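You operate a simulated robot arm through the tools that you are given. There is no shell and no other tool. Be economical: measure what you need, move in short steps, check, and stop when the job is done.

You are at the controls of a simulated two-armed robot. One attempt, no reset.

Task
Put the yellow strap roll away, wipe the spill and open the vent to 2.
Fine: roll into the van drawer, drawer shut; the pad goes back where it lay. Set down upright: wiping pad. What is to be rubbed or washed off counts as gone when no trace of it is left.
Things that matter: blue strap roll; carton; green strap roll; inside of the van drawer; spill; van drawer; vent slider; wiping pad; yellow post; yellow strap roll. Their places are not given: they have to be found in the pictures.

The check looks at the end state, three seconds after you hand in, the way a careful person would. Anything else that was tipped, shoved, dropped, spilled or broken makes it a failure.

Robot
Two 7-joint arms with fingered hands on one trunk that stands fixed in place. Base frame: the origin is at the foot of the trunk, x ahead of it, y to its left, z up; the work surface is at about z = 0.619. Readings come in m, rad, newtons and seconds.
The left shoulder is at [0.07, 0.139, 1.083], the right one opposite. With the tool pointing down near the work surface each hand reaches from about 0.1 to 0.8 m from the base axis, measured 20 degrees to its own side. Payload 3.9 kg a hand.
The TCP of each hand is the grasp point between the finger pads, 0.029 m short of the fingertips. In the tool frame z runs along the fingers and y along their closing line. Largest opening 0.1 m; the body of the gripper starts 0.034 m behind the TCP. The gripper is a hand of 5 fingers: y runs from the thumb to the fingers, the wrist lies at [-0.015, -0.105, -0.177] in the tool frame, and closing takes about 1.5 s.
Orientation is that of the tool frame in the base frame, as a unit quaternion [x, y, z, w]. With the fingers straight down and the wrist toward the robot, the tool's x, y and z point along [0, 1, 0], [1, 0, 0] and [0, 0, -1] of the base frame.

Tools
- The arms move only by the tool arm_command. It takes "left_rows", "right_rows" or both (then of equal length, played together; a hand with none holds still); each is one flat list of numbers, 6 for each row, row after row: the shift along the tool's x, y, z in mm, then the turn, a rotation vector about the tool's x, y, z in rad. In form: [dx, dy, dz, ax, ay, az, dx, dy, dz, ax, ay, az, ...]. A call has 1 to 20 rows; each row is the pose to reach, as a shift and turn from the pose commanded when the call began, along the tool's axes at that moment. "left_hand" and "right_hand" are, for a hand that has rows, the finger opening in mm, from 0 to 100, set as the call begins (left out, the last holds). Each row takes 0.2 s and may step no farther than 0.05 m and 0.15 rad from the row before; otherwise, or with a gripper value out of range, the whole call is refused. A pose out of reach is approached as far as the arm can. The call stops where the force on the tool passes 70 N (or 10 N more than at its start, if that is more) or the arm is blocked; 0.2 s more then pass. The fingers move at their own pace (about 0.153 m/s each) and stop on an object; they squeeze with about 32 N. The grip force told is the motor's: it shows also when the fingers shut on nothing. Time passes only in rows, and 0.2 s behind the last, so rows that repeat a pose let the fingers close. The reply holds the time, the measured pose of the TCP, the force on the tool along the base axes, the opening and the grip force, in the units named above and with some noise, with the torque about the TCP (base axes, N m) and any sound that the robot's microphone picked up.
- Cameras (640 x 400 px; columns grow to the right, rows downward): "scene" is now at [0.1232, 0.0518, 1.3996]; the picture's right is [0.57, -0.82, 0.00], its down [-0.50, -0.35, -0.80] and it looks along [0.65, 0.46, -0.60] (base axes); focal length 315 px, centre (320, 200). "left" rides on the left gripper at [-0.066, -0.086, -0.121] in its tool frame; the picture's right is [-0.76, -0.31, 0.58], its down [0.59, -0.70, 0.40] and it looks along [0.28, 0.64, 0.71] (tool axes); focal length 247 px, centre (320, 200). "right" rides on the right gripper at [0.066, -0.086, -0.121] in its tool frame; the picture's right is [-0.76, 0.31, -0.58], its down [-0.59, -0.70, 0.40] and it looks along [-0.28, 0.64, 0.71] (tool axes); focal length 247 px, centre (320, 200).
- get_image(camera): a new picture of that camera. No time passes.
- slide_trunk(by): slides the trunk up (or, below 0, down) by that many m; the arms and the scene camera ride with it, the base frame stays. It gives what a move gives, with no picture.
- preshape(shape, hand): the hand has 5 fingers and takes this shape, open, in about a second: jaw (thumb against the fingers, like two jaws); tri (thumb and two fingers); tip (a fingertip pinch); poke (one finger out to press); point (the index stretched); flat (the hand flat); cup (the hand cupped); fist (a fist). The gripper value then closes the fingers along that shape, each until it touches; the sizes above hold for jaw. It gives what a move gives, with no picture.
- turn_head(pan, tilt): turns the head with the scene camera to pan (to the left, within 1.501 rad either way) and tilt (down, from -0.506 to 1.204), counted from straight ahead of the robot. It gives what a move gives.
- measure_at(camera, pixels): for up to 12 pixels [column, row] of the newest picture of that camera ("zoom" is the newest enlarged one), the place [x, y, z] in the base frame of the surface seen there, good to about 0.002 m. No time passes.
- zoom(camera, box): a new picture of the part [left, top, right, bottom] of that camera's present view, enlarged. No time passes.
- job_done(): hands the job in; it is judged then, once.

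Work in short steps. Measure before you move; look again where a grasp or a placing could have gone wrong, and mend it. You have 80 turns and 64 pictures in all, those below and enlarged ones among them. Open the grippers and draw the arms clear of the work before you hand the job in, unless the task says otherwise; then end with one line.

The tools are called by a JSON object that holds its "op" and its "data". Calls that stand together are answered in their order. arm_command: Moves the arms, as the interface text tells. Its arguments: {"type":"object","properties":{"left_rows":{"type":"array","items":{"type":"number"}},"left_hand":{"type":"number"},"right_rows":{"type":"array","items":{"type":"number"}},"right_hand":{"type":"number"}},"required":[]} The other tools are called the same way: slide_trunk (by) slides the trunk up or down; preshape (shape, hand) gives the hand a shape; turn_head (pan, tilt) turns the head that bears the scene camera; get_image (camera) takes a picture; measure_at (camera, pixels) gives the place of the surface under pixels of a picture; zoom (camera, box) takes an enlarged picture of a part of a camera's view; job_done () hands the job in.

At the start:

```text
clock: 0.0
left_tcp_pos: [0.3775, 0.4654, 1.1733]
left_tcp_rot: [0.521, 0.853, 0.0, 0.0]
left_force: [0.0, 0.2, -0.3]
left_wrist_torque: [0.02, 0.01, -0.01]
left_gripper_width: 0.0999
left_grip_force: 0.0
left_shape: jaw
right_tcp_pos: [0.4972, -0.0013, 1.0753]
right_tcp_rot: [0.522, 0.853, 0.0, 0.0]
right_force: [-0.3, 0.4, -0.1]
right_wrist_torque: [-0.02, -0.02, 0.01]
right_gripper_width: 0.0998
right_grip_force: 0.1
right_shape: jaw
trunk travel left (down, up): [-0.725, 0.115]
head pan, tilt: [0.609, 0.649]
```

scene: 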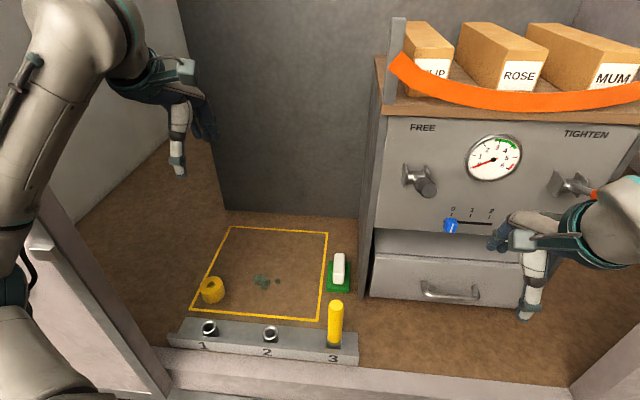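
right: 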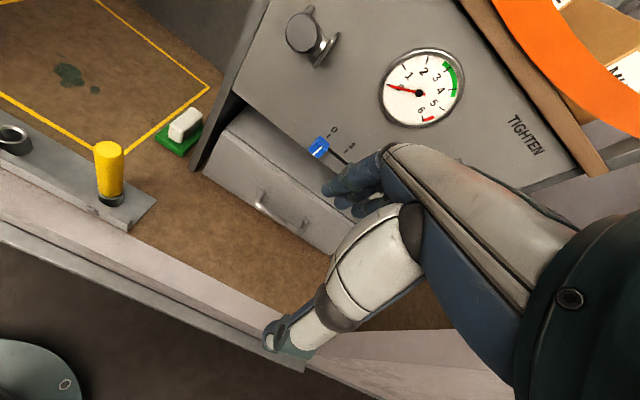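
left: 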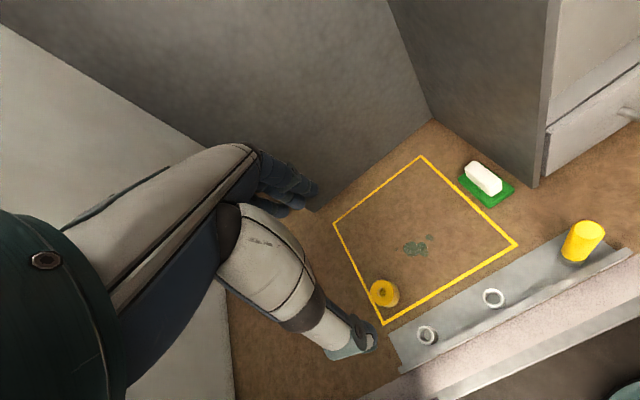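

The scene shows the yellow roll at (212,290), spill (262,281), pad (339,270), vent slider (451,225) and drawer handle (450,292). I measure these first.

{"op": "measure_at", "data": {"camera": "scene", "pixels": [[212, 281], [212, 298], [262, 281], [278, 282], [339, 257], [340, 285], [451, 225], [490, 222], [450, 295], [373, 262], [520, 275], [335, 305]]}}

{"op": "zoom", "data": {"camera": "scene", "box": [360, 180, 560, 305]}}

{"op": "zoom", "data": {"camera": "scene", "box": [170, 220, 370, 345]}}

```text
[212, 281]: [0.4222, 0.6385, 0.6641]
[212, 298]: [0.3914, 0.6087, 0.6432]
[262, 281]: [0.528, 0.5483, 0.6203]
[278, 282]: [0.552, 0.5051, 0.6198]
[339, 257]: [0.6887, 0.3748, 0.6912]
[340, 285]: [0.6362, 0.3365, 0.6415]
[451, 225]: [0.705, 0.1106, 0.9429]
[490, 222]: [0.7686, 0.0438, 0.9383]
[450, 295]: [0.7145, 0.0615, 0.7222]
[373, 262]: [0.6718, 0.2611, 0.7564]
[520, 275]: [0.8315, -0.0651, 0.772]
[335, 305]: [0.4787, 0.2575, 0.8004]
```

```text
3.20 times, centred on (460, 242) of scene
```

zoom: 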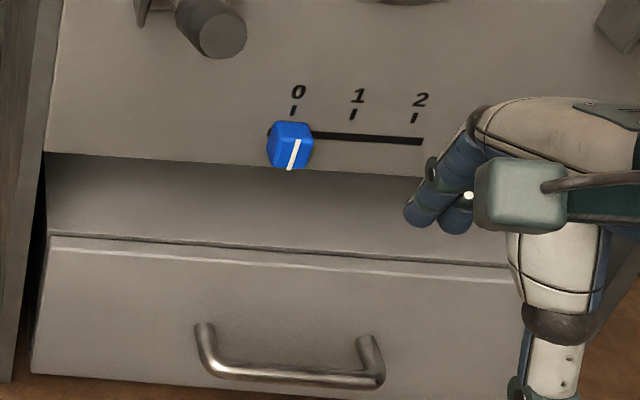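

```text
3.20 times, centred on (270, 282) of scene
```

zoom: 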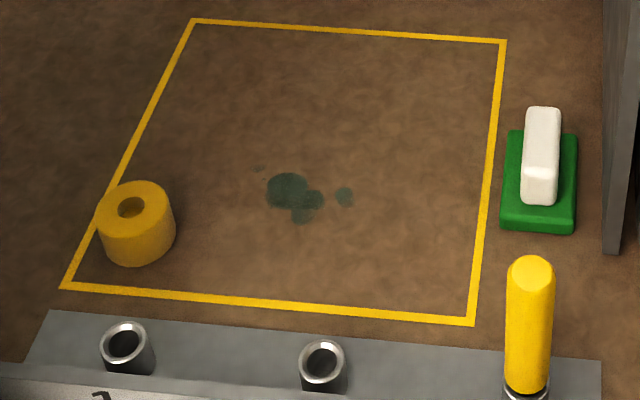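

I measure the cabinet geometry in detail: drawer front, handle and slot ticks.

{"op": "measure_at", "data": {"camera": "scene", "pixels": [[381, 265], [381, 290], [510, 272], [451, 275], [424, 283], [476, 288], [451, 297], [452, 214], [490, 217], [450, 222], [451, 259], [420, 238]]}}

{"op": "measure_at", "data": {"camera": "zoom", "pixels": [[543, 112], [538, 190], [525, 150], [557, 150], [510, 225], [570, 228], [512, 135], [574, 140], [135, 185], [160, 195], [105, 220], [173, 230]]}}

{"op": "turn_head", "data": {"pan": -0.1, "tilt": 0.65}}

{"op": "get_image", "data": {"camera": "scene"}}

```text
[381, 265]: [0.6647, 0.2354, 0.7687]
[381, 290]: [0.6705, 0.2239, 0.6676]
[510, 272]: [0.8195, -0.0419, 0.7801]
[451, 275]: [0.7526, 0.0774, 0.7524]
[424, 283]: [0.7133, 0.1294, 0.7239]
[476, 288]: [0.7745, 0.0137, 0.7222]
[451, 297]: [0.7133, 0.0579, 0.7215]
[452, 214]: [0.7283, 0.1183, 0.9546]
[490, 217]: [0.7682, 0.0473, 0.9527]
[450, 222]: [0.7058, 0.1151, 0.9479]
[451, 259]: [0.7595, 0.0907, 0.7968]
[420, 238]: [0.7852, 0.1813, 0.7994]
```

```text
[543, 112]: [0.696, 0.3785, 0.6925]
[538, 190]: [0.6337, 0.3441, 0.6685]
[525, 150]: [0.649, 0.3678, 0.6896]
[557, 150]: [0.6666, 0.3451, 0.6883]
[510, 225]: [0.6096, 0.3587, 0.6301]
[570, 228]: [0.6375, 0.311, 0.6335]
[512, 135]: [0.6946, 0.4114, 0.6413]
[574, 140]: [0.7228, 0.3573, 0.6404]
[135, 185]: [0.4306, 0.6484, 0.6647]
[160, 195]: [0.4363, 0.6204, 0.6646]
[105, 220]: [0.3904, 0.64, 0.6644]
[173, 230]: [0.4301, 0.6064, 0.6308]
```

```text
clock: 1.1
left_tcp_pos: [0.3775, 0.4647, 1.1738]
left_tcp_rot: [0.522, 0.853, 0.0, 0.0]
left_force: [0.7, 0.2, -0.8]
left_wrist_torque: [0.02, 0.03, 0.0]
left_gripper_width: 0.0997
left_grip_force: 0.1
left_shape: jaw
right_tcp_pos: [0.4969, 0.0002, 1.0761]
right_tcp_rot: [0.522, 0.853, 0.0, 0.0]
right_force: [0.1, 0.1, -0.1]
right_wrist_torque: [0.02, 0.01, 0.0]
right_gripper_width: 0.0999
right_grip_force: 0.0
right_shape: jaw
trunk travel left (down, up): [-0.725, 0.115]
head pan, tilt: [-0.099, 0.649]
```

```text
58 pictures are left
```

scene: 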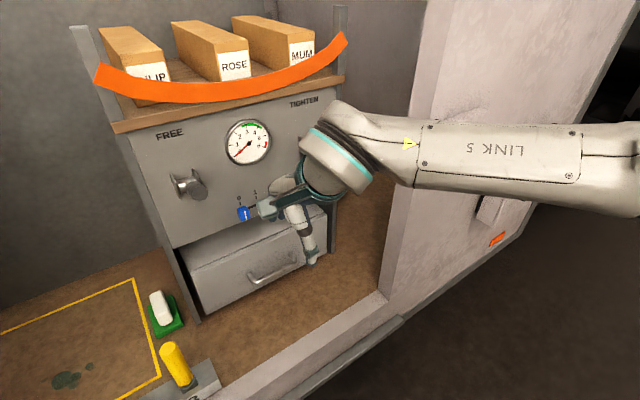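

The view shows no blue or green rolls outside, so they are probably inside the drawer. I zoom on the cabinet to see the gap above the drawer.

{"op": "zoom", "data": {"camera": "scene", "box": [120, 170, 360, 320]}}

{"op": "measure_at", "data": {"camera": "scene", "pixels": [[185, 245], [190, 265], [230, 245], [172, 244], [255, 280], [275, 273], [293, 262], [240, 213], [190, 310], [325, 230], [165, 300], [180, 350]]}}

```text
2.67 times, centred on (240, 245) of scene
```

zoom: 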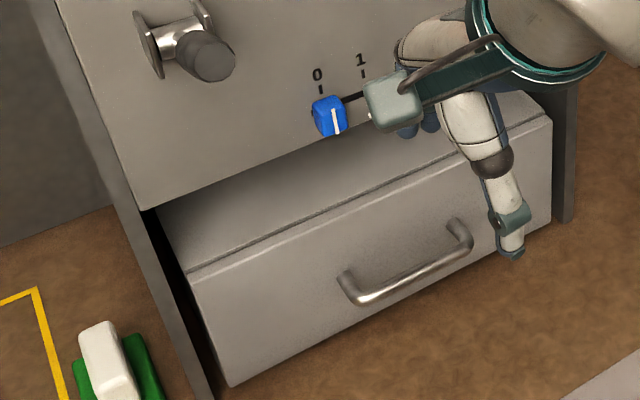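

```text
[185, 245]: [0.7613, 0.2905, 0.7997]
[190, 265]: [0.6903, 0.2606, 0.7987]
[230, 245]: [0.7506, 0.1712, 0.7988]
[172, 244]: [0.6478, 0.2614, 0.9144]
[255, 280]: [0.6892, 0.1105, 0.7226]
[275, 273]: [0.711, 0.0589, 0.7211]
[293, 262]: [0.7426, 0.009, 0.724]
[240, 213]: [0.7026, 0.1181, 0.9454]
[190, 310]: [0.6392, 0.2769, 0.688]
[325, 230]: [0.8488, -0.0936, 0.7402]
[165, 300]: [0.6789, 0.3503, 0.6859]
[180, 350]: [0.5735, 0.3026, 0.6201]
```

I measure the rim and partition on the right so the forearm stays clear of them.

{"op": "measure_at", "data": {"camera": "scene", "pixels": [[400, 200], [383, 296], [428, 60], [300, 345], [320, 350], [240, 380], [490, 210], [497, 240], [340, 290], [460, 230], [180, 345], [210, 375]]}}

```text
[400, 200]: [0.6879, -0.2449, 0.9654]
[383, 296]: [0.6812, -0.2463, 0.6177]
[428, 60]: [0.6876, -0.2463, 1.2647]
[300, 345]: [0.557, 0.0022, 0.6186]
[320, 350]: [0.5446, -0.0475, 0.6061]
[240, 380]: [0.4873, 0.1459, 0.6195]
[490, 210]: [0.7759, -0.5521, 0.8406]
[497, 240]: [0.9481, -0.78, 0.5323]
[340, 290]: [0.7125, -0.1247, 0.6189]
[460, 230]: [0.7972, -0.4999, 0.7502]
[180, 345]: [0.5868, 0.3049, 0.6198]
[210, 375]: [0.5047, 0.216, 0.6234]
```

I zoom on the slider knob to get its size, then plan a pinch from the front.

{"op": "zoom", "data": {"camera": "scene", "box": [220, 190, 284, 230]}}

{"op": "measure_at", "data": {"camera": "zoom", "pixels": [[215, 190], [215, 240], [235, 290], [180, 220], [260, 220], [215, 170], [225, 310]]}}

```text
10.00 times, centred on (252, 210) of scene
```

zoom: 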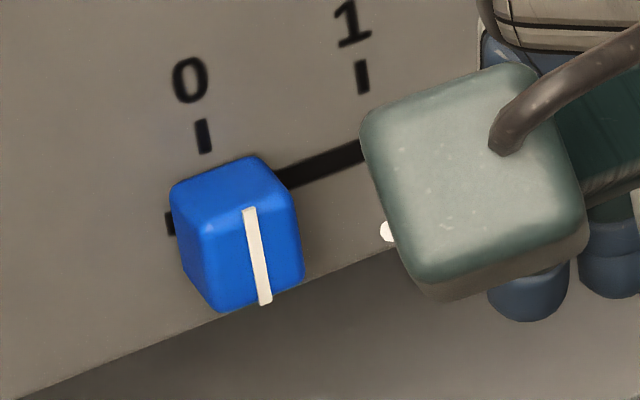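

```text
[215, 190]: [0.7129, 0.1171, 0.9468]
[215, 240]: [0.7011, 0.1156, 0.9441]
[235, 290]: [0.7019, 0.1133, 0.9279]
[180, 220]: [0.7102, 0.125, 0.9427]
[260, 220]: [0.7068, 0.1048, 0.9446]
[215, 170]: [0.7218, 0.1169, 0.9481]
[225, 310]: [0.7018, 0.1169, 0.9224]
```

Knob: centre z≈0.934, front about 24 mm proud of the panel, and 0→2 is about 81 mm along u=(0.488,-0.873). I bring the right hand in front of it, pitching the fingers to horizontal.

{"op": "arm_command", "data": {"right_rows": [0.5, 14, 13, -0.1428, 0, 0, 1, 28, 26, -0.2856, 0, 0, 1.6, 43, 38, -0.4284, 0, 0, 2.1, 57, 51, -0.5712, 0, 0, 2.7, 71, 64, -0.714, 0, 0, 3.2, 85, 77, -0.8568, 0, 0, 3.7, 99, 90, -0.9996, 0, 0, 4.3, 114, 103, -1.1424, 0, 0, 4.8, 128, 115, -1.2852, 0, 0, 5.4, 142, 128, -1.428, 0, 0, 5.9, 156.5, 141, -1.5708, 0, 0, 5.9, 156.5, 141, -1.5708, 0, 0], "right_hand": 60}}

{"op": "get_image", "data": {"camera": "scene"}}

{"op": "get_image", "data": {"camera": "right"}}

```text
clock: 3.7
left_tcp_pos: [0.3762, 0.4642, 1.1745]
left_tcp_rot: [0.522, 0.853, 0.002, 0.001]
left_force: [0.5, -0.9, 0.8]
left_wrist_torque: [0.02, -0.01, 0.0]
left_gripper_width: 0.0996
left_grip_force: 0.0
left_shape: jaw
right_tcp_pos: [0.6318, 0.0773, 0.9347]
right_tcp_rot: [0.368, 0.603, 0.604, 0.369]
right_force: [0.9, -0.1, -0.1]
right_wrist_torque: [0.0, -0.05, 0.01]
right_gripper_width: 0.06
right_grip_force: 0.0
right_shape: jaw
trunk travel left (down, up): [-0.725, 0.115]
head pan, tilt: [-0.099, 0.649]
```

```text
55 pictures are left
```

scene: 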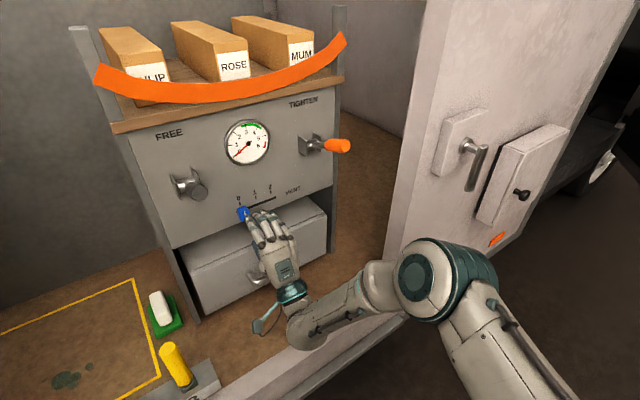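

```text
54 pictures are left
```

right: 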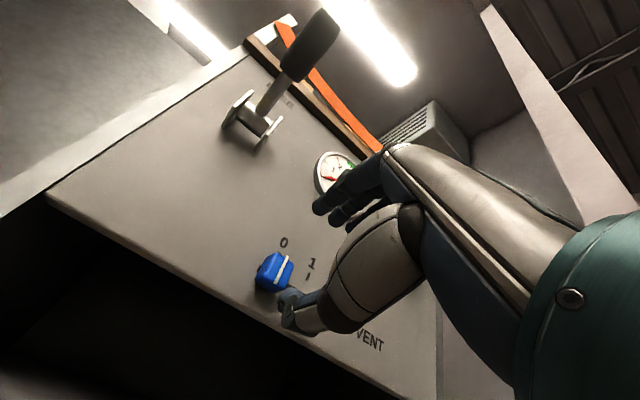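

The hand is in front of the panel, so I zoom to check its lateral alignment with the knob at (243,213).

{"op": "zoom", "data": {"camera": "scene", "box": [210, 170, 322, 240]}}

{"op": "measure_at", "data": {"camera": "zoom", "pixels": [[165, 175], [257, 142], [343, 112], [193, 255], [172, 210], [220, 290], [262, 235], [160, 205], [348, 160]]}}

```text
5.71 times, centred on (266, 205) of scene
```

zoom: 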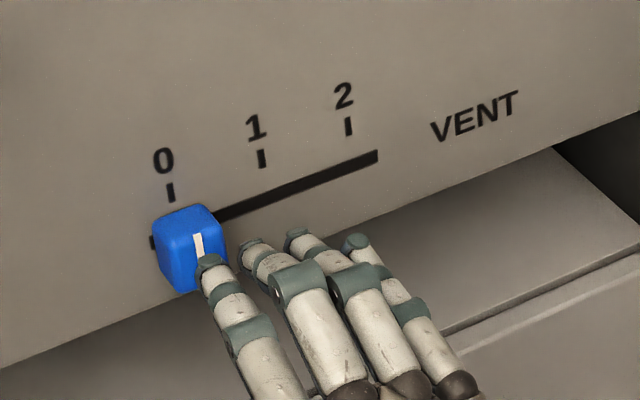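

```text
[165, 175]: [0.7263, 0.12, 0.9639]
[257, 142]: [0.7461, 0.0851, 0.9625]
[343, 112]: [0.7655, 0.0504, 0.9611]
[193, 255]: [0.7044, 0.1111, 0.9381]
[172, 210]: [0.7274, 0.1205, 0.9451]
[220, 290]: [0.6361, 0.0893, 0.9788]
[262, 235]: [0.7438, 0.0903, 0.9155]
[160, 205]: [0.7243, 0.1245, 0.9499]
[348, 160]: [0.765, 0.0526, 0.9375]
```

TCP needs about 5 mm to the right and 70 mm forward, plus a slight yaw fix. I advance with the jaw open around the knob.

{"op": "arm_command", "data": {"right_rows": [-1, 0, 18, 0, 0.037, 0, -2, 0, 36, 0, 0.037, 0, -3, 0, 54, 0, 0.037, 0, -3.4, 0, 65, 0, 0.037, 0, -3.4, 0, 70, 0, 0.037, 0, -3.4, 0, 70, 0, 0.037, 0]}}

{"op": "zoom", "data": {"camera": "scene", "box": [210, 170, 322, 240]}}

{"op": "zoom", "data": {"camera": "right", "box": [200, 180, 440, 330]}}

```text
clock: 5.1
left_tcp_pos: [0.3778, 0.4648, 1.1748]
left_tcp_rot: [0.522, 0.853, 0.0, 0.0]
left_force: [0.3, 0.0, 0.1]
left_wrist_torque: [0.0, 0.03, -0.04]
left_gripper_width: 0.0999
left_grip_force: 0.0
left_shape: jaw
right_tcp_pos: [0.6974, 0.1041, 0.933]
right_tcp_rot: [0.357, 0.61, 0.61, 0.358]
right_force: [-0.2, -0.8, -0.5]
right_wrist_torque: [0.0, 0.0, -0.01]
right_gripper_width: 0.0601
right_grip_force: 0.0
right_shape: jaw
trunk travel left (down, up): [-0.725, 0.115]
head pan, tilt: [-0.099, 0.649]
```

```text
5.71 times, centred on (266, 205) of scene
```

zoom: 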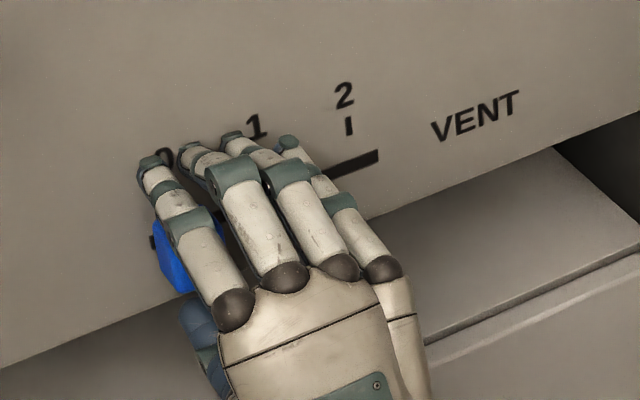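

```text
2.67 times, centred on (320, 255) of right
```

zoom: 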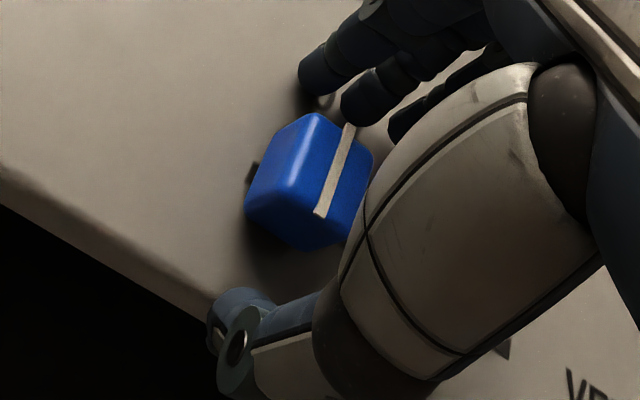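

The knob sits between thumb and index/middle, so I close.

{"op": "arm_command", "data": {"right_rows": [0, 0, 0, 0, 0, 0, 0, 0, 0, 0, 0, 0, 0, 0, 0, 0, 0, 0, 0, 0, 0, 0, 0, 0, 0, 0, 0, 0, 0, 0, 0, 0, 0, 0, 0, 0, 0, 0, 0, 0, 0, 0], "right_hand": 10}}

{"op": "zoom", "data": {"camera": "right", "box": [200, 180, 440, 330]}}

```text
clock: 6.7
left_tcp_pos: [0.3769, 0.4647, 1.1749]
left_tcp_rot: [0.522, 0.853, 0.0, 0.001]
left_force: [0.9, 0.1, -0.1]
left_wrist_torque: [0.01, 0.0, -0.02]
left_gripper_width: 0.0997
left_grip_force: 0.0
left_shape: jaw
right_tcp_pos: [0.6971, 0.1036, 0.935]
right_tcp_rot: [0.357, 0.61, 0.61, 0.358]
right_force: [-3.9, -0.9, -0.5]
right_wrist_torque: [0.0, 0.0, -0.01]
right_gripper_width: 0.0196
right_grip_force: 32.3
right_shape: jaw
trunk travel left (down, up): [-0.725, 0.115]
head pan, tilt: [-0.099, 0.649]
```

```text
2.67 times, centred on (320, 255) of right
```

zoom: 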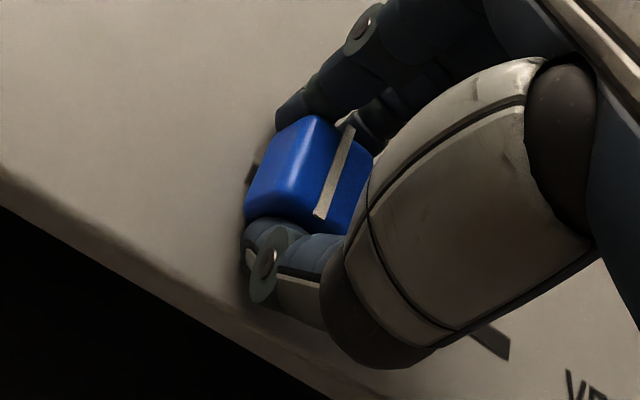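

The knob is gripped (opening 20 mm, 32 N). I drag it 80 mm along −x of the tool, slowly.

{"op": "arm_command", "data": {"right_rows": [-10, 0, 0, 0, 0, 0, -20, 0, 0, 0, 0, 0, -30, 0, 0, 0, 0, 0, -40, 0, 0, 0, 0, 0, -50, 0, 0, 0, 0, 0, -60, 0, 0, 0, 0, 0, -70, 0, 0, 0, 0, 0, -76, 0, 0, 0, 0, 0, -80, 0, 0, 0, 0, 0, -80, 0, 0, 0, 0, 0]}}

{"op": "zoom", "data": {"camera": "scene", "box": [210, 170, 322, 240]}}

{"op": "zoom", "data": {"camera": "right", "box": [200, 180, 440, 330]}}

```text
clock: 8.9
left_tcp_pos: [0.3749, 0.4639, 1.1745]
left_tcp_rot: [0.521, 0.853, 0.001, 0.001]
left_force: [0.0, -0.2, -0.2]
left_wrist_torque: [0.01, 0.0, -0.01]
left_gripper_width: 0.0996
left_grip_force: 0.1
left_shape: jaw
right_tcp_pos: [0.7343, 0.0367, 0.9348]
right_tcp_rot: [0.357, 0.61, 0.61, 0.358]
right_force: [-16.4, -3.6, -6.8]
right_wrist_torque: [-0.19, 0.29, 0.21]
right_gripper_width: 0.0201
right_grip_force: 32.0
right_shape: jaw
trunk travel left (down, up): [-0.725, 0.115]
head pan, tilt: [-0.099, 0.649]
```

```text
5.71 times, centred on (266, 205) of scene
```

zoom: 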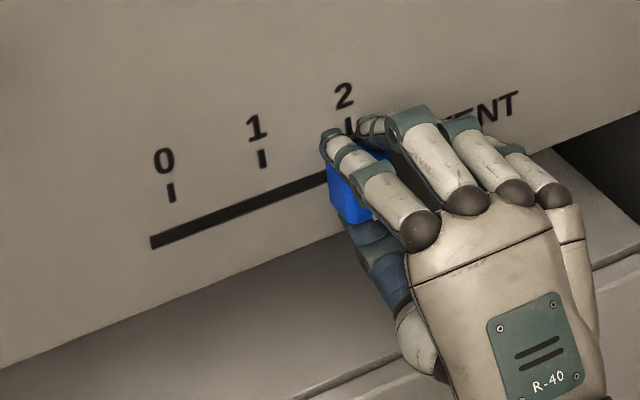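

```text
2.67 times, centred on (320, 255) of right
```

zoom: 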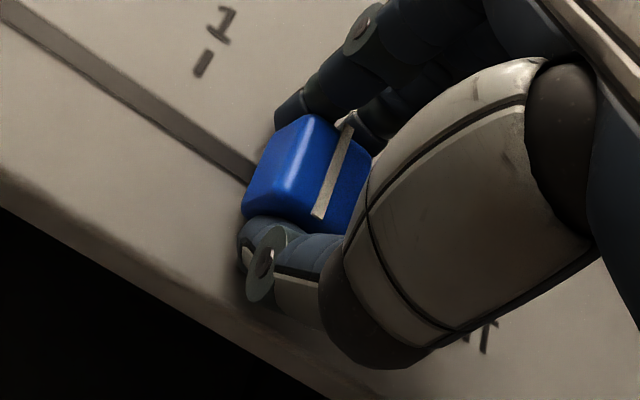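

The knob followed by about 77 mm. I open, back off 70 mm and look.

{"op": "arm_command", "data": {"right_rows": [0, 0, 0, 0, 0, 0, 0, 0, 0, 0, 0, 0, 0, 0, 0, 0, 0, 0, 0, 0, -25, 0, 0, 0, 0, 0, -50, 0, 0, 0, 0, 0, -75, 0, 0, 0, 0, 0, -110, 0, 0, 0, 0, 0, -110, 0, 0, 0], "right_hand": 60}}

{"op": "zoom", "data": {"camera": "scene", "box": [210, 170, 322, 240]}}

{"op": "measure_at", "data": {"camera": "zoom", "pixels": [[171, 192], [348, 126], [378, 158], [155, 241]]}}

```text
clock: 10.7
left_tcp_pos: [0.379, 0.465, 1.1746]
left_tcp_rot: [0.522, 0.853, 0.001, 0.0]
left_force: [-1.0, 0.3, 1.0]
left_wrist_torque: [-0.01, 0.02, 0.0]
left_gripper_width: 0.0997
left_grip_force: 0.1
left_shape: jaw
right_tcp_pos: [0.6428, -0.0184, 0.9315]
right_tcp_rot: [0.358, 0.61, 0.61, 0.358]
right_force: [0.3, -0.1, -0.2]
right_wrist_torque: [0.0, -0.01, 0.01]
right_gripper_width: 0.0599
right_grip_force: 0.0
right_shape: jaw
trunk travel left (down, up): [-0.725, 0.115]
head pan, tilt: [-0.099, 0.649]
```

```text
5.71 times, centred on (266, 205) of scene
```

zoom: 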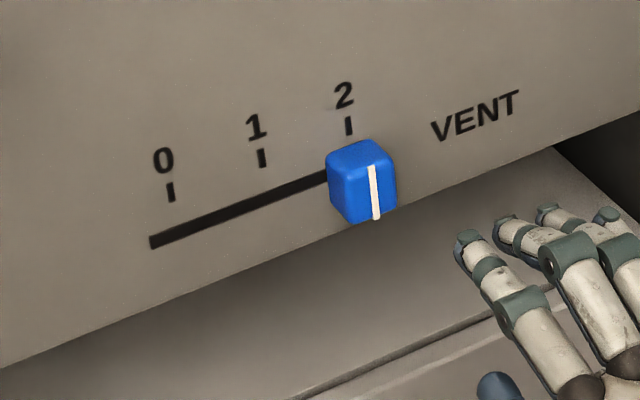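

```text
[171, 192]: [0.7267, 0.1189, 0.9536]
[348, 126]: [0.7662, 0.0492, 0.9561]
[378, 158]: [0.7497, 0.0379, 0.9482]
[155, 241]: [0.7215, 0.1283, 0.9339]
```

I measure the knob's line against tick 2 accurately.

{"op": "measure_at", "data": {"camera": "zoom", "pixels": [[373, 182], [374, 190], [375, 200], [376, 208], [348, 122], [348, 130], [390, 185], [332, 180]]}}

```text
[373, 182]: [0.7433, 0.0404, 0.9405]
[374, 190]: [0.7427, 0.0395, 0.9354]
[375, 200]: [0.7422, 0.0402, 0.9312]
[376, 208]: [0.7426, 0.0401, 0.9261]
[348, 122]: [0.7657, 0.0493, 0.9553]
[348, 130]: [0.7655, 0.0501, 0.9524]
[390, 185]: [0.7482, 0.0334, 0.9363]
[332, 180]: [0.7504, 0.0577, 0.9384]
```

The slider line relates to tick 2 the same way it did to tick 0, so the vent is at 2. Next I bring the right hand above the drawer handle (bar centre about u=0.297, z=0.717), tilted about 37° from vertical.

{"op": "arm_command", "data": {"right_rows": [7, -20, 0, 0.1314, 0, 0, 14, -40, 5, 0.2628, 0, 0, 22, -60, 12, 0.3942, 0, 0, 30, -80, 20, 0.5256, 0, 0, 38, -100, 28, 0.657, 0, 0, 45, -120, 36, 0.7884, 0, 0, 52, -139, 44, 0.92, 0, 0, 52, -139, 44, 0.92, 0, 0], "right_hand": 40}}

{"op": "zoom", "data": {"camera": "scene", "box": [170, 200, 362, 320]}}

{"op": "get_image", "data": {"camera": "right"}}

```text
clock: 12.5
left_tcp_pos: [0.3772, 0.4657, 1.174]
left_tcp_rot: [0.521, 0.854, 0.0, 0.0]
left_force: [-0.2, 0.3, 0.8]
left_wrist_torque: [0.0, 0.0, 0.01]
left_gripper_width: 0.1
left_grip_force: 0.0
left_shape: jaw
right_tcp_pos: [0.6533, 0.0498, 0.7949]
right_tcp_rot: [0.48, 0.817, 0.276, 0.16]
right_force: [0.2, -0.3, -0.3]
right_wrist_torque: [0.0, 0.03, -0.02]
right_gripper_width: 0.0404
right_grip_force: 0.1
right_shape: jaw
trunk travel left (down, up): [-0.725, 0.115]
head pan, tilt: [-0.099, 0.649]
```

```text
3.33 times, centred on (266, 260) of scene
```

zoom: 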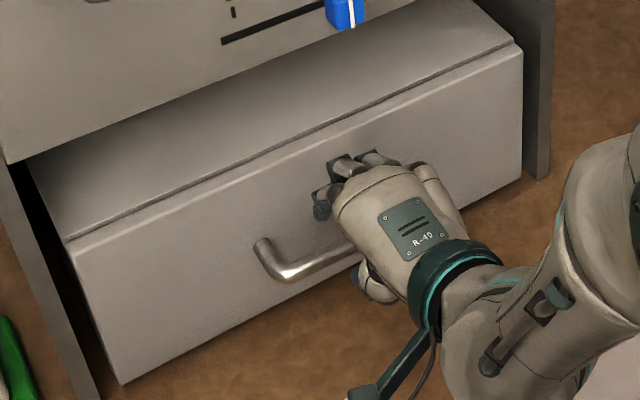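

```text
45 pictures are left
```

right: 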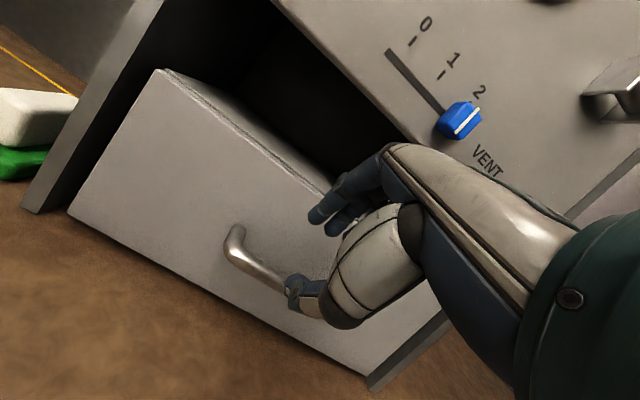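

I check the finger positions against the handle posts.

{"op": "measure_at", "data": {"camera": "scene", "pixels": [[267, 261], [272, 248], [297, 254], [250, 273], [281, 247]]}}

{"op": "measure_at", "data": {"camera": "right", "pixels": [[238, 232], [265, 274], [317, 215], [333, 228], [355, 230], [292, 284]]}}

```text
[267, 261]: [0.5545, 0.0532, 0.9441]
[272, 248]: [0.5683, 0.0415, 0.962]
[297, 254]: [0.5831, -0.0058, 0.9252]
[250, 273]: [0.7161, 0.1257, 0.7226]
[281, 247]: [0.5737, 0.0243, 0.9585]
```

```text
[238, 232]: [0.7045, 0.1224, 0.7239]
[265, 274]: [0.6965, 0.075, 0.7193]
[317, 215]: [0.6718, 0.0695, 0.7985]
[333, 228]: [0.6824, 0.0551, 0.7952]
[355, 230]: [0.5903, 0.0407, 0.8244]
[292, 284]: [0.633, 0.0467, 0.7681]
```

Posts clear the fingers, and the bar is on the jaw's axis. I advance 83 mm along the tool.

{"op": "arm_command", "data": {"right_rows": [0, 0, 15, 0, 0, 0, 0, 0, 30, 0, 0, 0, 0, 0, 45, 0, 0, 0, 0, 0, 58, 0, 0, 0, 0, 0, 70, 0, 0, 0, 0, 0, 78, 0, 0, 0, 0, 0, 83, 0, 0, 0, 0, 0, 83, 0, 0, 0]}}

{"op": "get_image", "data": {"camera": "right"}}

{"op": "zoom", "data": {"camera": "scene", "box": [170, 200, 362, 320]}}

```text
clock: 14.3
left_tcp_pos: [0.3785, 0.4655, 1.1743]
left_tcp_rot: [0.521, 0.854, -0.001, 0.0]
left_force: [-1.1, 0.3, 0.2]
left_wrist_torque: [-0.01, 0.06, 0.01]
left_gripper_width: 0.0998
left_grip_force: 0.0
left_shape: jaw
right_tcp_pos: [0.6979, 0.0736, 0.7296]
right_tcp_rot: [0.479, 0.817, 0.277, 0.163]
right_force: [-0.5, 0.3, 0.0]
right_wrist_torque: [-0.01, -0.01, 0.01]
right_gripper_width: 0.0404
right_grip_force: 0.1
right_shape: jaw
trunk travel left (down, up): [-0.725, 0.115]
head pan, tilt: [-0.099, 0.649]
```

```text
44 pictures are left
```

right: 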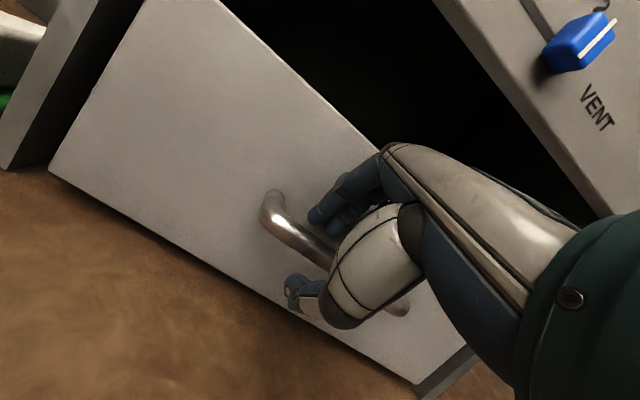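

```text
3.33 times, centred on (266, 260) of scene
```

zoom: 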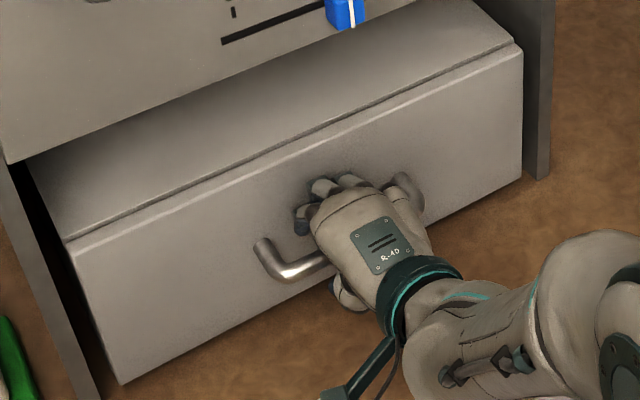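

The bar is between thumb and fingers. I close and start pulling gently along the drawer's outward normal.

{"op": "arm_command", "data": {"right_rows": [0, 0, 0, 0, 0, 0, 0, 0, 0, 0, 0, 0, 0, 0, 0, 0, 0, 0, 0, 0, 0, 0, 0, 0, 0, 0, 0, 0, 0, 0, 0, 0, 0, 0, 0, 0, 0, -8, -6, 0, 0, 0, 0, -16, -12, 0, 0, 0, 0, -24, -18, 0, 0, 0, 0, -32, -24, 0, 0, 0, 0, -40, -30, 0, 0, 0, 0, -40, -30, 0, 0, 0], "right_hand": 0}}

{"op": "get_image", "data": {"camera": "scene"}}

```text
clock: 16.9
left_tcp_pos: [0.3775, 0.4652, 1.1747]
left_tcp_rot: [0.521, 0.853, 0.0, 0.001]
left_force: [0.2, -0.5, 0.3]
left_wrist_torque: [0.03, 0.02, 0.01]
left_gripper_width: 0.0997
left_grip_force: 0.1
left_shape: jaw
right_tcp_pos: [0.6539, 0.0486, 0.7286]
right_tcp_rot: [0.479, 0.818, 0.276, 0.162]
right_force: [-2.4, 4.3, -5.2]
right_wrist_torque: [-0.15, -0.02, 0.14]
right_gripper_width: 0.0064
right_grip_force: 31.9
right_shape: jaw
trunk travel left (down, up): [-0.725, 0.115]
head pan, tilt: [-0.099, 0.649]
```

```text
42 pictures are left
```

scene: 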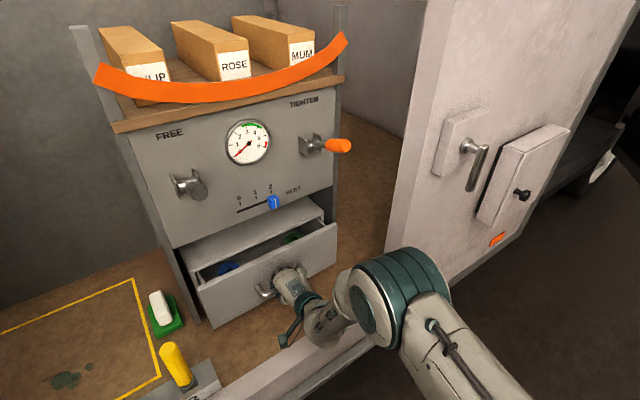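

The drawer slides and the blue and green rolls are inside. I pull another 90 mm.

{"op": "arm_command", "data": {"right_rows": [0, -10, -7.6, 0, 0, 0, 0, -20, -15.2, 0, 0, 0, 0, -30, -23, 0, 0, 0, 0, -40, -30.5, 0, 0, 0, 0, -50, -38, 0, 0, 0, 0, -60, -46, 0, 0, 0, 0, -70, -53.5, 0, 0, 0, 0, -70, -53.5, 0, 0, 0]}}

{"op": "get_image", "data": {"camera": "scene"}}

```text
clock: 18.7
left_tcp_pos: [0.3782, 0.4665, 1.1731]
left_tcp_rot: [0.522, 0.853, -0.001, 0.0]
left_force: [0.0, 0.3, -0.4]
left_wrist_torque: [-0.03, 0.06, 0.01]
left_gripper_width: 0.0996
left_grip_force: 0.2
left_shape: jaw
right_tcp_pos: [0.5777, 0.0062, 0.7282]
right_tcp_rot: [0.479, 0.818, 0.274, 0.161]
right_force: [-3.3, 3.3, -11.9]
right_wrist_torque: [-0.16, 0.09, 0.18]
right_gripper_width: 0.0058
right_grip_force: 32.1
right_shape: jaw
trunk travel left (down, up): [-0.725, 0.115]
head pan, tilt: [-0.099, 0.649]
```

```text
41 pictures are left
```

scene: 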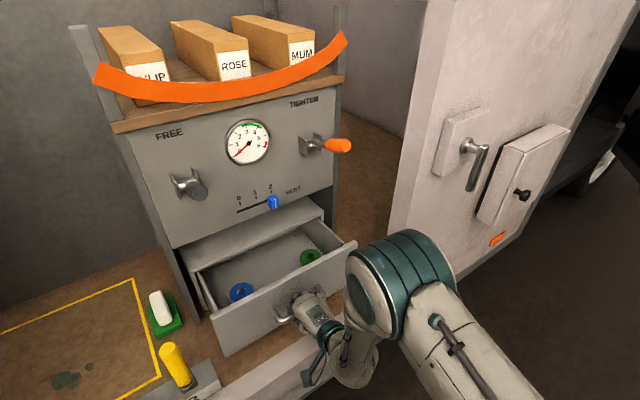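

The drawer is about 138 mm open, with blue at (241,291) and green at (310,257). I measure the free space in between.

{"op": "zoom", "data": {"camera": "scene", "box": [180, 210, 372, 330]}}

{"op": "measure_at", "data": {"camera": "scene", "pixels": [[241, 291], [230, 291], [252, 288], [310, 256], [300, 259], [320, 254], [275, 262], [275, 275], [262, 250], [285, 281], [210, 275], [330, 262]]}}

```text
3.33 times, centred on (276, 270) of scene
```

zoom: 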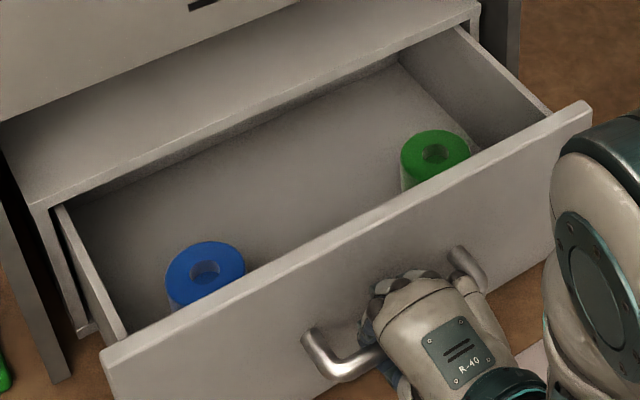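

```text
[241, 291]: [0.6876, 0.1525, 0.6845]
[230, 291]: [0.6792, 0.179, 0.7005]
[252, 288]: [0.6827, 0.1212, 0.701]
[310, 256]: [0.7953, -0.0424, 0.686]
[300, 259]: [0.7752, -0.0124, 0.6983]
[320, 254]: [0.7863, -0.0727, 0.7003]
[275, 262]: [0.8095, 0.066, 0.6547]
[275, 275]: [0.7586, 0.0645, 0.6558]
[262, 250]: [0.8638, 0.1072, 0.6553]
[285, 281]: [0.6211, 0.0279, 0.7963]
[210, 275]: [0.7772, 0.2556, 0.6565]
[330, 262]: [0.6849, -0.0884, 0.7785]
```

The floor between the rolls is free around (0.72,0.04), z≈0.655. I release the handle and retract the right hand up and to the right so the left has room.

{"op": "arm_command", "data": {"right_rows": [0, 0, 0, 0, 0, 0, 0, 0, 0, 0, 0, 0, 0, 0, 0, 0, 0, 0, 0, 0, -20, 0, 0, 0, 0, 0, -45, 0, 0, 0, 0, 0, -80, 0, 0, 0, -20, 10, -120, 0, 0, 0, -50, 20, -160, 0, 0, 0, -90, 20, -190, 0, 0, 0, -130, 20, -215, 0, 0, 0, -130, 20, -215, 0, 0, 0], "right_hand": 45}}

{"op": "turn_head", "data": {"pan": 0.5, "tilt": 0.75}}

{"op": "get_image", "data": {"camera": "scene"}}

{"op": "measure_at", "data": {"camera": "left", "pixels": [[384, 292], [373, 292], [398, 290], [384, 303], [384, 281], [414, 248], [430, 237], [483, 177], [486, 187], [404, 249], [425, 249]]}}

```text
refused: row 8 steps farther than a row can; nothing moved
```

```text
clock: 19.7
left_tcp_pos: [0.3786, 0.4652, 1.1732]
left_tcp_rot: [0.522, 0.853, -0.001, 0.0]
left_force: [0.0, 0.5, 0.7]
left_wrist_torque: [-0.03, -0.03, 0.04]
left_gripper_width: 0.0998
left_grip_force: 0.0
left_shape: jaw
right_tcp_pos: [0.5778, 0.0065, 0.7278]
right_tcp_rot: [0.48, 0.818, 0.274, 0.161]
right_force: [-3.9, 4.5, -15.0]
right_wrist_torque: [-0.14, 0.11, 0.19]
right_gripper_width: 0.0057
right_grip_force: 32.3
right_shape: jaw
trunk travel left (down, up): [-0.725, 0.115]
head pan, tilt: [0.499, 0.75]
```

```text
39 pictures are left
```

scene: 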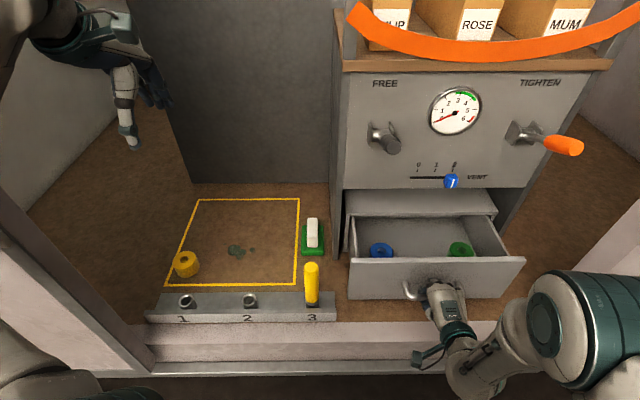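

```text
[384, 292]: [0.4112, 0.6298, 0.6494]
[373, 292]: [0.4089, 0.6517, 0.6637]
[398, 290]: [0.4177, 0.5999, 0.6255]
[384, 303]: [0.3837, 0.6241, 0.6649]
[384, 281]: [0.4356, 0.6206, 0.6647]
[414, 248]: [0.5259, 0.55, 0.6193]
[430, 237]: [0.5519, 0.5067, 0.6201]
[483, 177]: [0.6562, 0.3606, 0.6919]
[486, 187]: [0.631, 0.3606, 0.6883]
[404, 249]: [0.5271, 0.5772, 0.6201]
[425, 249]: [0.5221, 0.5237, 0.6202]
```

The retract had a step that was too long, so I resend it with smaller steps and look closely at the roll and spill with the left camera.

{"op": "arm_command", "data": {"right_rows": [0, 0, 0, 0, 0, 0, 0, 0, 0, 0, 0, 0, 0, 0, 0, 0, 0, 0, 0, 0, -20, 0, 0, 0, 0, 0, -45, 0, 0, 0, 0, 0, -80, 0, 0, 0, -15, 5, -115, 0, 0, 0, -40, 10, -145, 0, 0, 0, -70, 15, -170, 0, 0, 0, -100, 20, -195, 0, 0, 0, -130, 20, -215, 0, 0, 0, -130, 20, -215, 0, 0, 0], "right_hand": 45}}

{"op": "zoom", "data": {"camera": "left", "box": [340, 200, 468, 280]}}

{"op": "zoom", "data": {"camera": "left", "box": [350, 260, 430, 310]}}

{"op": "measure_at", "data": {"camera": "zoom", "pixels": [[280, 160], [220, 240], [250, 330], [370, 310], [200, 300], [350, 180]]}}

```text
clock: 22.3
left_tcp_pos: [0.3773, 0.466, 1.1744]
left_tcp_rot: [0.522, 0.853, 0.0, 0.0]
left_force: [0.4, -0.5, 0.3]
left_wrist_torque: [0.0, 0.0, -0.01]
left_gripper_width: 0.0997
left_grip_force: 0.1
left_shape: jaw
right_tcp_pos: [0.5407, -0.1635, 0.9113]
right_tcp_rot: [0.48, 0.817, 0.276, 0.162]
right_force: [-0.2, 0.6, -0.4]
right_wrist_torque: [0.02, -0.01, 0.01]
right_gripper_width: 0.0448
right_grip_force: 0.1
right_shape: jaw
trunk travel left (down, up): [-0.725, 0.115]
head pan, tilt: [0.499, 0.75]
```

```text
5.00 times, centred on (404, 240) of left
```

zoom: 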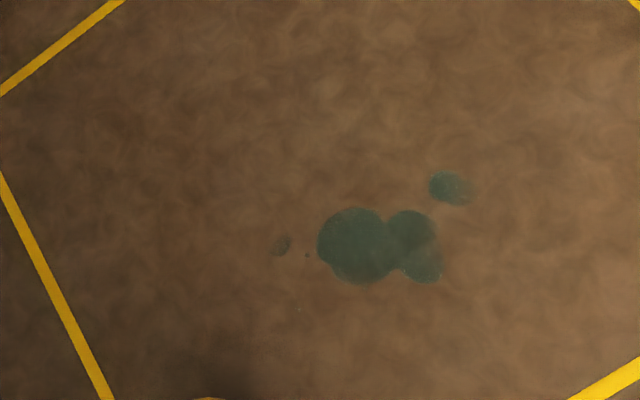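

```text
8.00 times, centred on (390, 285) of left
```

zoom: 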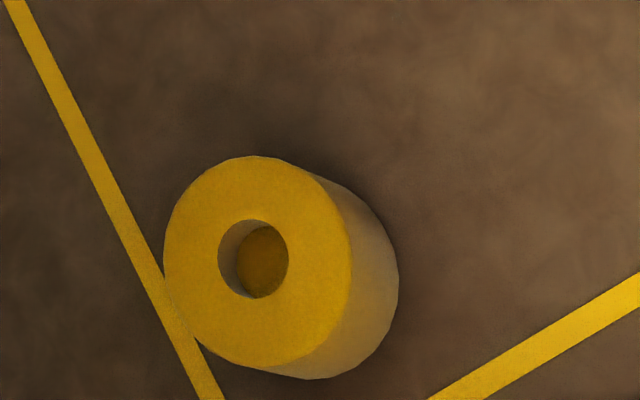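

```text
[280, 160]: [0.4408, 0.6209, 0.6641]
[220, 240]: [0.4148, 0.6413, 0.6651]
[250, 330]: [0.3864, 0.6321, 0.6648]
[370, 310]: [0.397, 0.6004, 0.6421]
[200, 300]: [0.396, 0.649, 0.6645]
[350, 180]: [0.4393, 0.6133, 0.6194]
```

The roll is about 70 mm across, centred near (0.407,0.626), top z=0.665. I check the rail next to it and the drawer rolls' outlines for clearance.

{"op": "measure_at", "data": {"camera": "left", "pixels": [[393, 338], [405, 330], [440, 310], [420, 350], [427, 328], [360, 310], [350, 330]]}}

{"op": "zoom", "data": {"camera": "scene", "box": [340, 190, 532, 310]}}

{"op": "measure_at", "data": {"camera": "zoom", "pixels": [[135, 173], [100, 195], [172, 190], [400, 168], [365, 185], [435, 185], [280, 180], [280, 215], [265, 238], [280, 60], [40, 85]]}}

```text
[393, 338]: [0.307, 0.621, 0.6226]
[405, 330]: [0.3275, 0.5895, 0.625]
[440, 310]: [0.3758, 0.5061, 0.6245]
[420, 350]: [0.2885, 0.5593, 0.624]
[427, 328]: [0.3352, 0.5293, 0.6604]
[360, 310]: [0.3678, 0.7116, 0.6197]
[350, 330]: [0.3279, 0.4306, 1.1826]
```

```text
3.33 times, centred on (436, 250) of scene
```

zoom: 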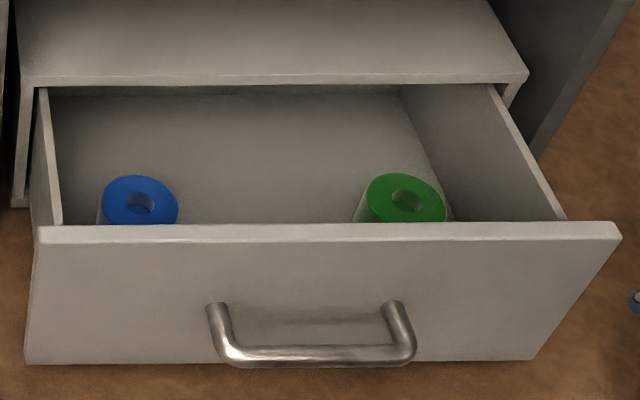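

```text
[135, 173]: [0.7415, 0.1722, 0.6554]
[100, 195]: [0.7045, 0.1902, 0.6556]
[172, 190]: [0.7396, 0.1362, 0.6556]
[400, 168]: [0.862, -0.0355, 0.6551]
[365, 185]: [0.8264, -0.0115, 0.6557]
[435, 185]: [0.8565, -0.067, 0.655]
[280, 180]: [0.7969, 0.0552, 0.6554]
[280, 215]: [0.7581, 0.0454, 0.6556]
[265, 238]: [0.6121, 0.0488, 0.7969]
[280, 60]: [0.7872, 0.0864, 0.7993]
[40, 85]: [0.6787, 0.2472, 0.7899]
```

Clearances are fine: rail z≈0.625, and the midpoint between blue and green is about (0.707,0.042). I move the left hand above the yellow roll.

{"op": "arm_command", "data": {"left_rows": [11, 8, 35, 0, 0, 0, 22, 17, 69, 0, 0, 0, 33, 25, 104, 0, 0, 0, 43, 33, 138, 0, 0, 0, 54, 41, 173, 0, 0, 0, 65, 50, 207, 0, 0, 0, 76, 58, 242, 0, 0, 0, 87, 66, 276, 0, 0, 0, 98, 74, 311, 0, 0, 0, 108, 83, 345, 0, 0, 0, 119, 91, 380, 0, 0, 0, 130, 99, 410, 0, 0, 0, 130, 99, 410, 0, 0, 0], "left_hand": 100}}

{"op": "get_image", "data": {"camera": "scene"}}

{"op": "get_image", "data": {"camera": "left"}}

```text
clock: 25.3
left_tcp_pos: [0.4063, 0.6002, 0.785]
left_tcp_rot: [0.53, 0.848, 0.014, -0.002]
left_force: [0.5, -0.3, -0.4]
left_wrist_torque: [0.0, 0.0, 0.02]
left_gripper_width: 0.0997
left_grip_force: 0.1
left_shape: jaw
right_tcp_pos: [0.5373, -0.1847, 0.9076]
right_tcp_rot: [0.481, 0.813, 0.288, 0.158]
right_force: [0.5, 0.0, 1.1]
right_wrist_torque: [0.05, -0.03, -0.02]
right_gripper_width: 0.0446
right_grip_force: 0.1
right_shape: jaw
trunk travel left (down, up): [-0.725, 0.115]
head pan, tilt: [0.499, 0.75]
stopped in row 13 (left hand): the arm was blocked; the commanded pose is now the measured one
```

```text
35 pictures are left
```

scene: 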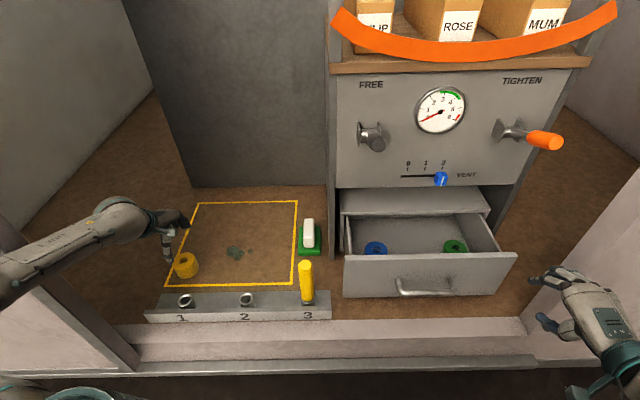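

```text
34 pictures are left
```

left: 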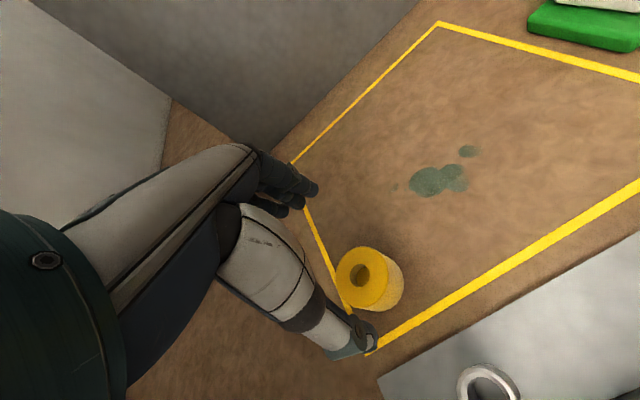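

The left arm was blocked, with its forearm against the left doorway panel. I measure the panel to find how to route the arm around it.

{"op": "measure_at", "data": {"camera": "scene", "pixels": [[125, 360], [60, 290], [20, 240], [120, 320], [80, 340], [60, 245], [100, 225], [20, 265], [130, 365], [110, 330], [5, 330], [20, 100]]}}

{"op": "zoom", "data": {"camera": "scene", "box": [0, 150, 320, 400]}}

```text
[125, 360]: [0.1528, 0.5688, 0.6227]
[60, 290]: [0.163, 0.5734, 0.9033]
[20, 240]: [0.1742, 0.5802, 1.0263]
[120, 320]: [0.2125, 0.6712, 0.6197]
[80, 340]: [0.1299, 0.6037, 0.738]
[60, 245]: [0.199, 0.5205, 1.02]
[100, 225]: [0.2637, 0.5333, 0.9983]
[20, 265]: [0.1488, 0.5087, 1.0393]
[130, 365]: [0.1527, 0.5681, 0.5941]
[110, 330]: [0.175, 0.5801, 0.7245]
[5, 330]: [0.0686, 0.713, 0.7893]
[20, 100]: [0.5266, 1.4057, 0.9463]
```

```text
1.60 times, centred on (160, 275) of scene
```

zoom: 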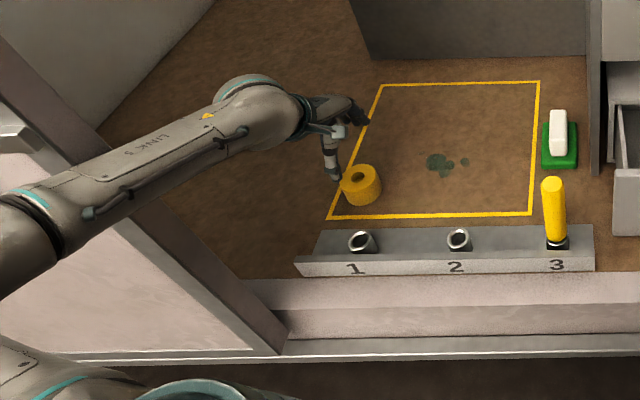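

The door post sits at about (0.16,0.575) and the forearm runs along it at (0.2,0.52). I lift and yaw the left hand +38° so the forearm comes from the right of the post.

{"op": "arm_command", "data": {"left_rows": [-15, 0, -20, 0, 0, -0.0, -30, 0, -45, 0, 0, -0.1, -40, 0, -75, 0, 0, -0.22, -40, 0, -100, 0, 0, -0.34, -40, 0, -100, 0, 0, -0.46, -40, 0, -100, 0, 0, -0.57, -40, 0, -100, 0, 0, -0.68, -40, 0, -100, 0, 0, -0.68]}}

{"op": "get_image", "data": {"camera": "scene"}}

```text
clock: 27.1
left_tcp_pos: [0.4254, 0.5862, 0.864]
left_tcp_rot: [0.211, 0.978, 0.0, 0.001]
left_force: [-0.6, -0.2, 0.2]
left_wrist_torque: [0.0, -0.01, 0.0]
left_gripper_width: 0.0997
left_grip_force: 0.0
left_shape: jaw
right_tcp_pos: [0.5407, -0.1619, 0.9109]
right_tcp_rot: [0.48, 0.817, 0.276, 0.162]
right_force: [0.6, -0.5, 0.2]
right_wrist_torque: [-0.01, 0.01, 0.0]
right_gripper_width: 0.0446
right_grip_force: 0.1
right_shape: jaw
trunk travel left (down, up): [-0.725, 0.115]
head pan, tilt: [0.499, 0.75]
```

```text
32 pictures are left
```

scene: 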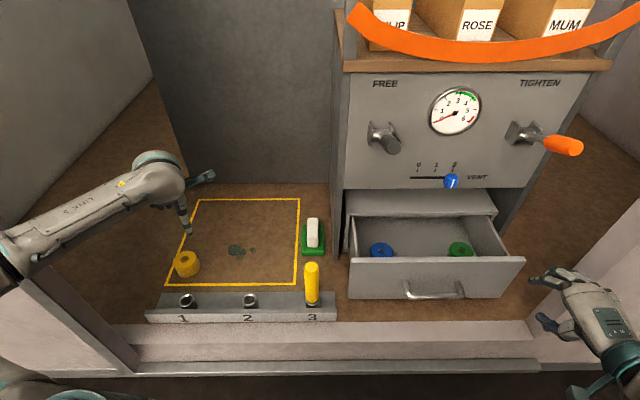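

Hand yaw is right (y at 65°), so I measure where the forearm passes relative to the post.

{"op": "measure_at", "data": {"camera": "scene", "pixels": [[150, 180], [120, 195], [90, 210], [60, 225], [30, 240], [10, 260], [60, 300], [190, 215], [210, 175]]}}

```text
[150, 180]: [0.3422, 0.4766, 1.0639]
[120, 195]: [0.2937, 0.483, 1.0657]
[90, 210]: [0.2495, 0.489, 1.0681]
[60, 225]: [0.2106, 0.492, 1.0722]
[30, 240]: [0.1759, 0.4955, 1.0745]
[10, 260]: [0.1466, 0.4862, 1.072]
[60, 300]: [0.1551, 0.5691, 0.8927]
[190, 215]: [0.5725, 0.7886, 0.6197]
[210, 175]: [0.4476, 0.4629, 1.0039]
```

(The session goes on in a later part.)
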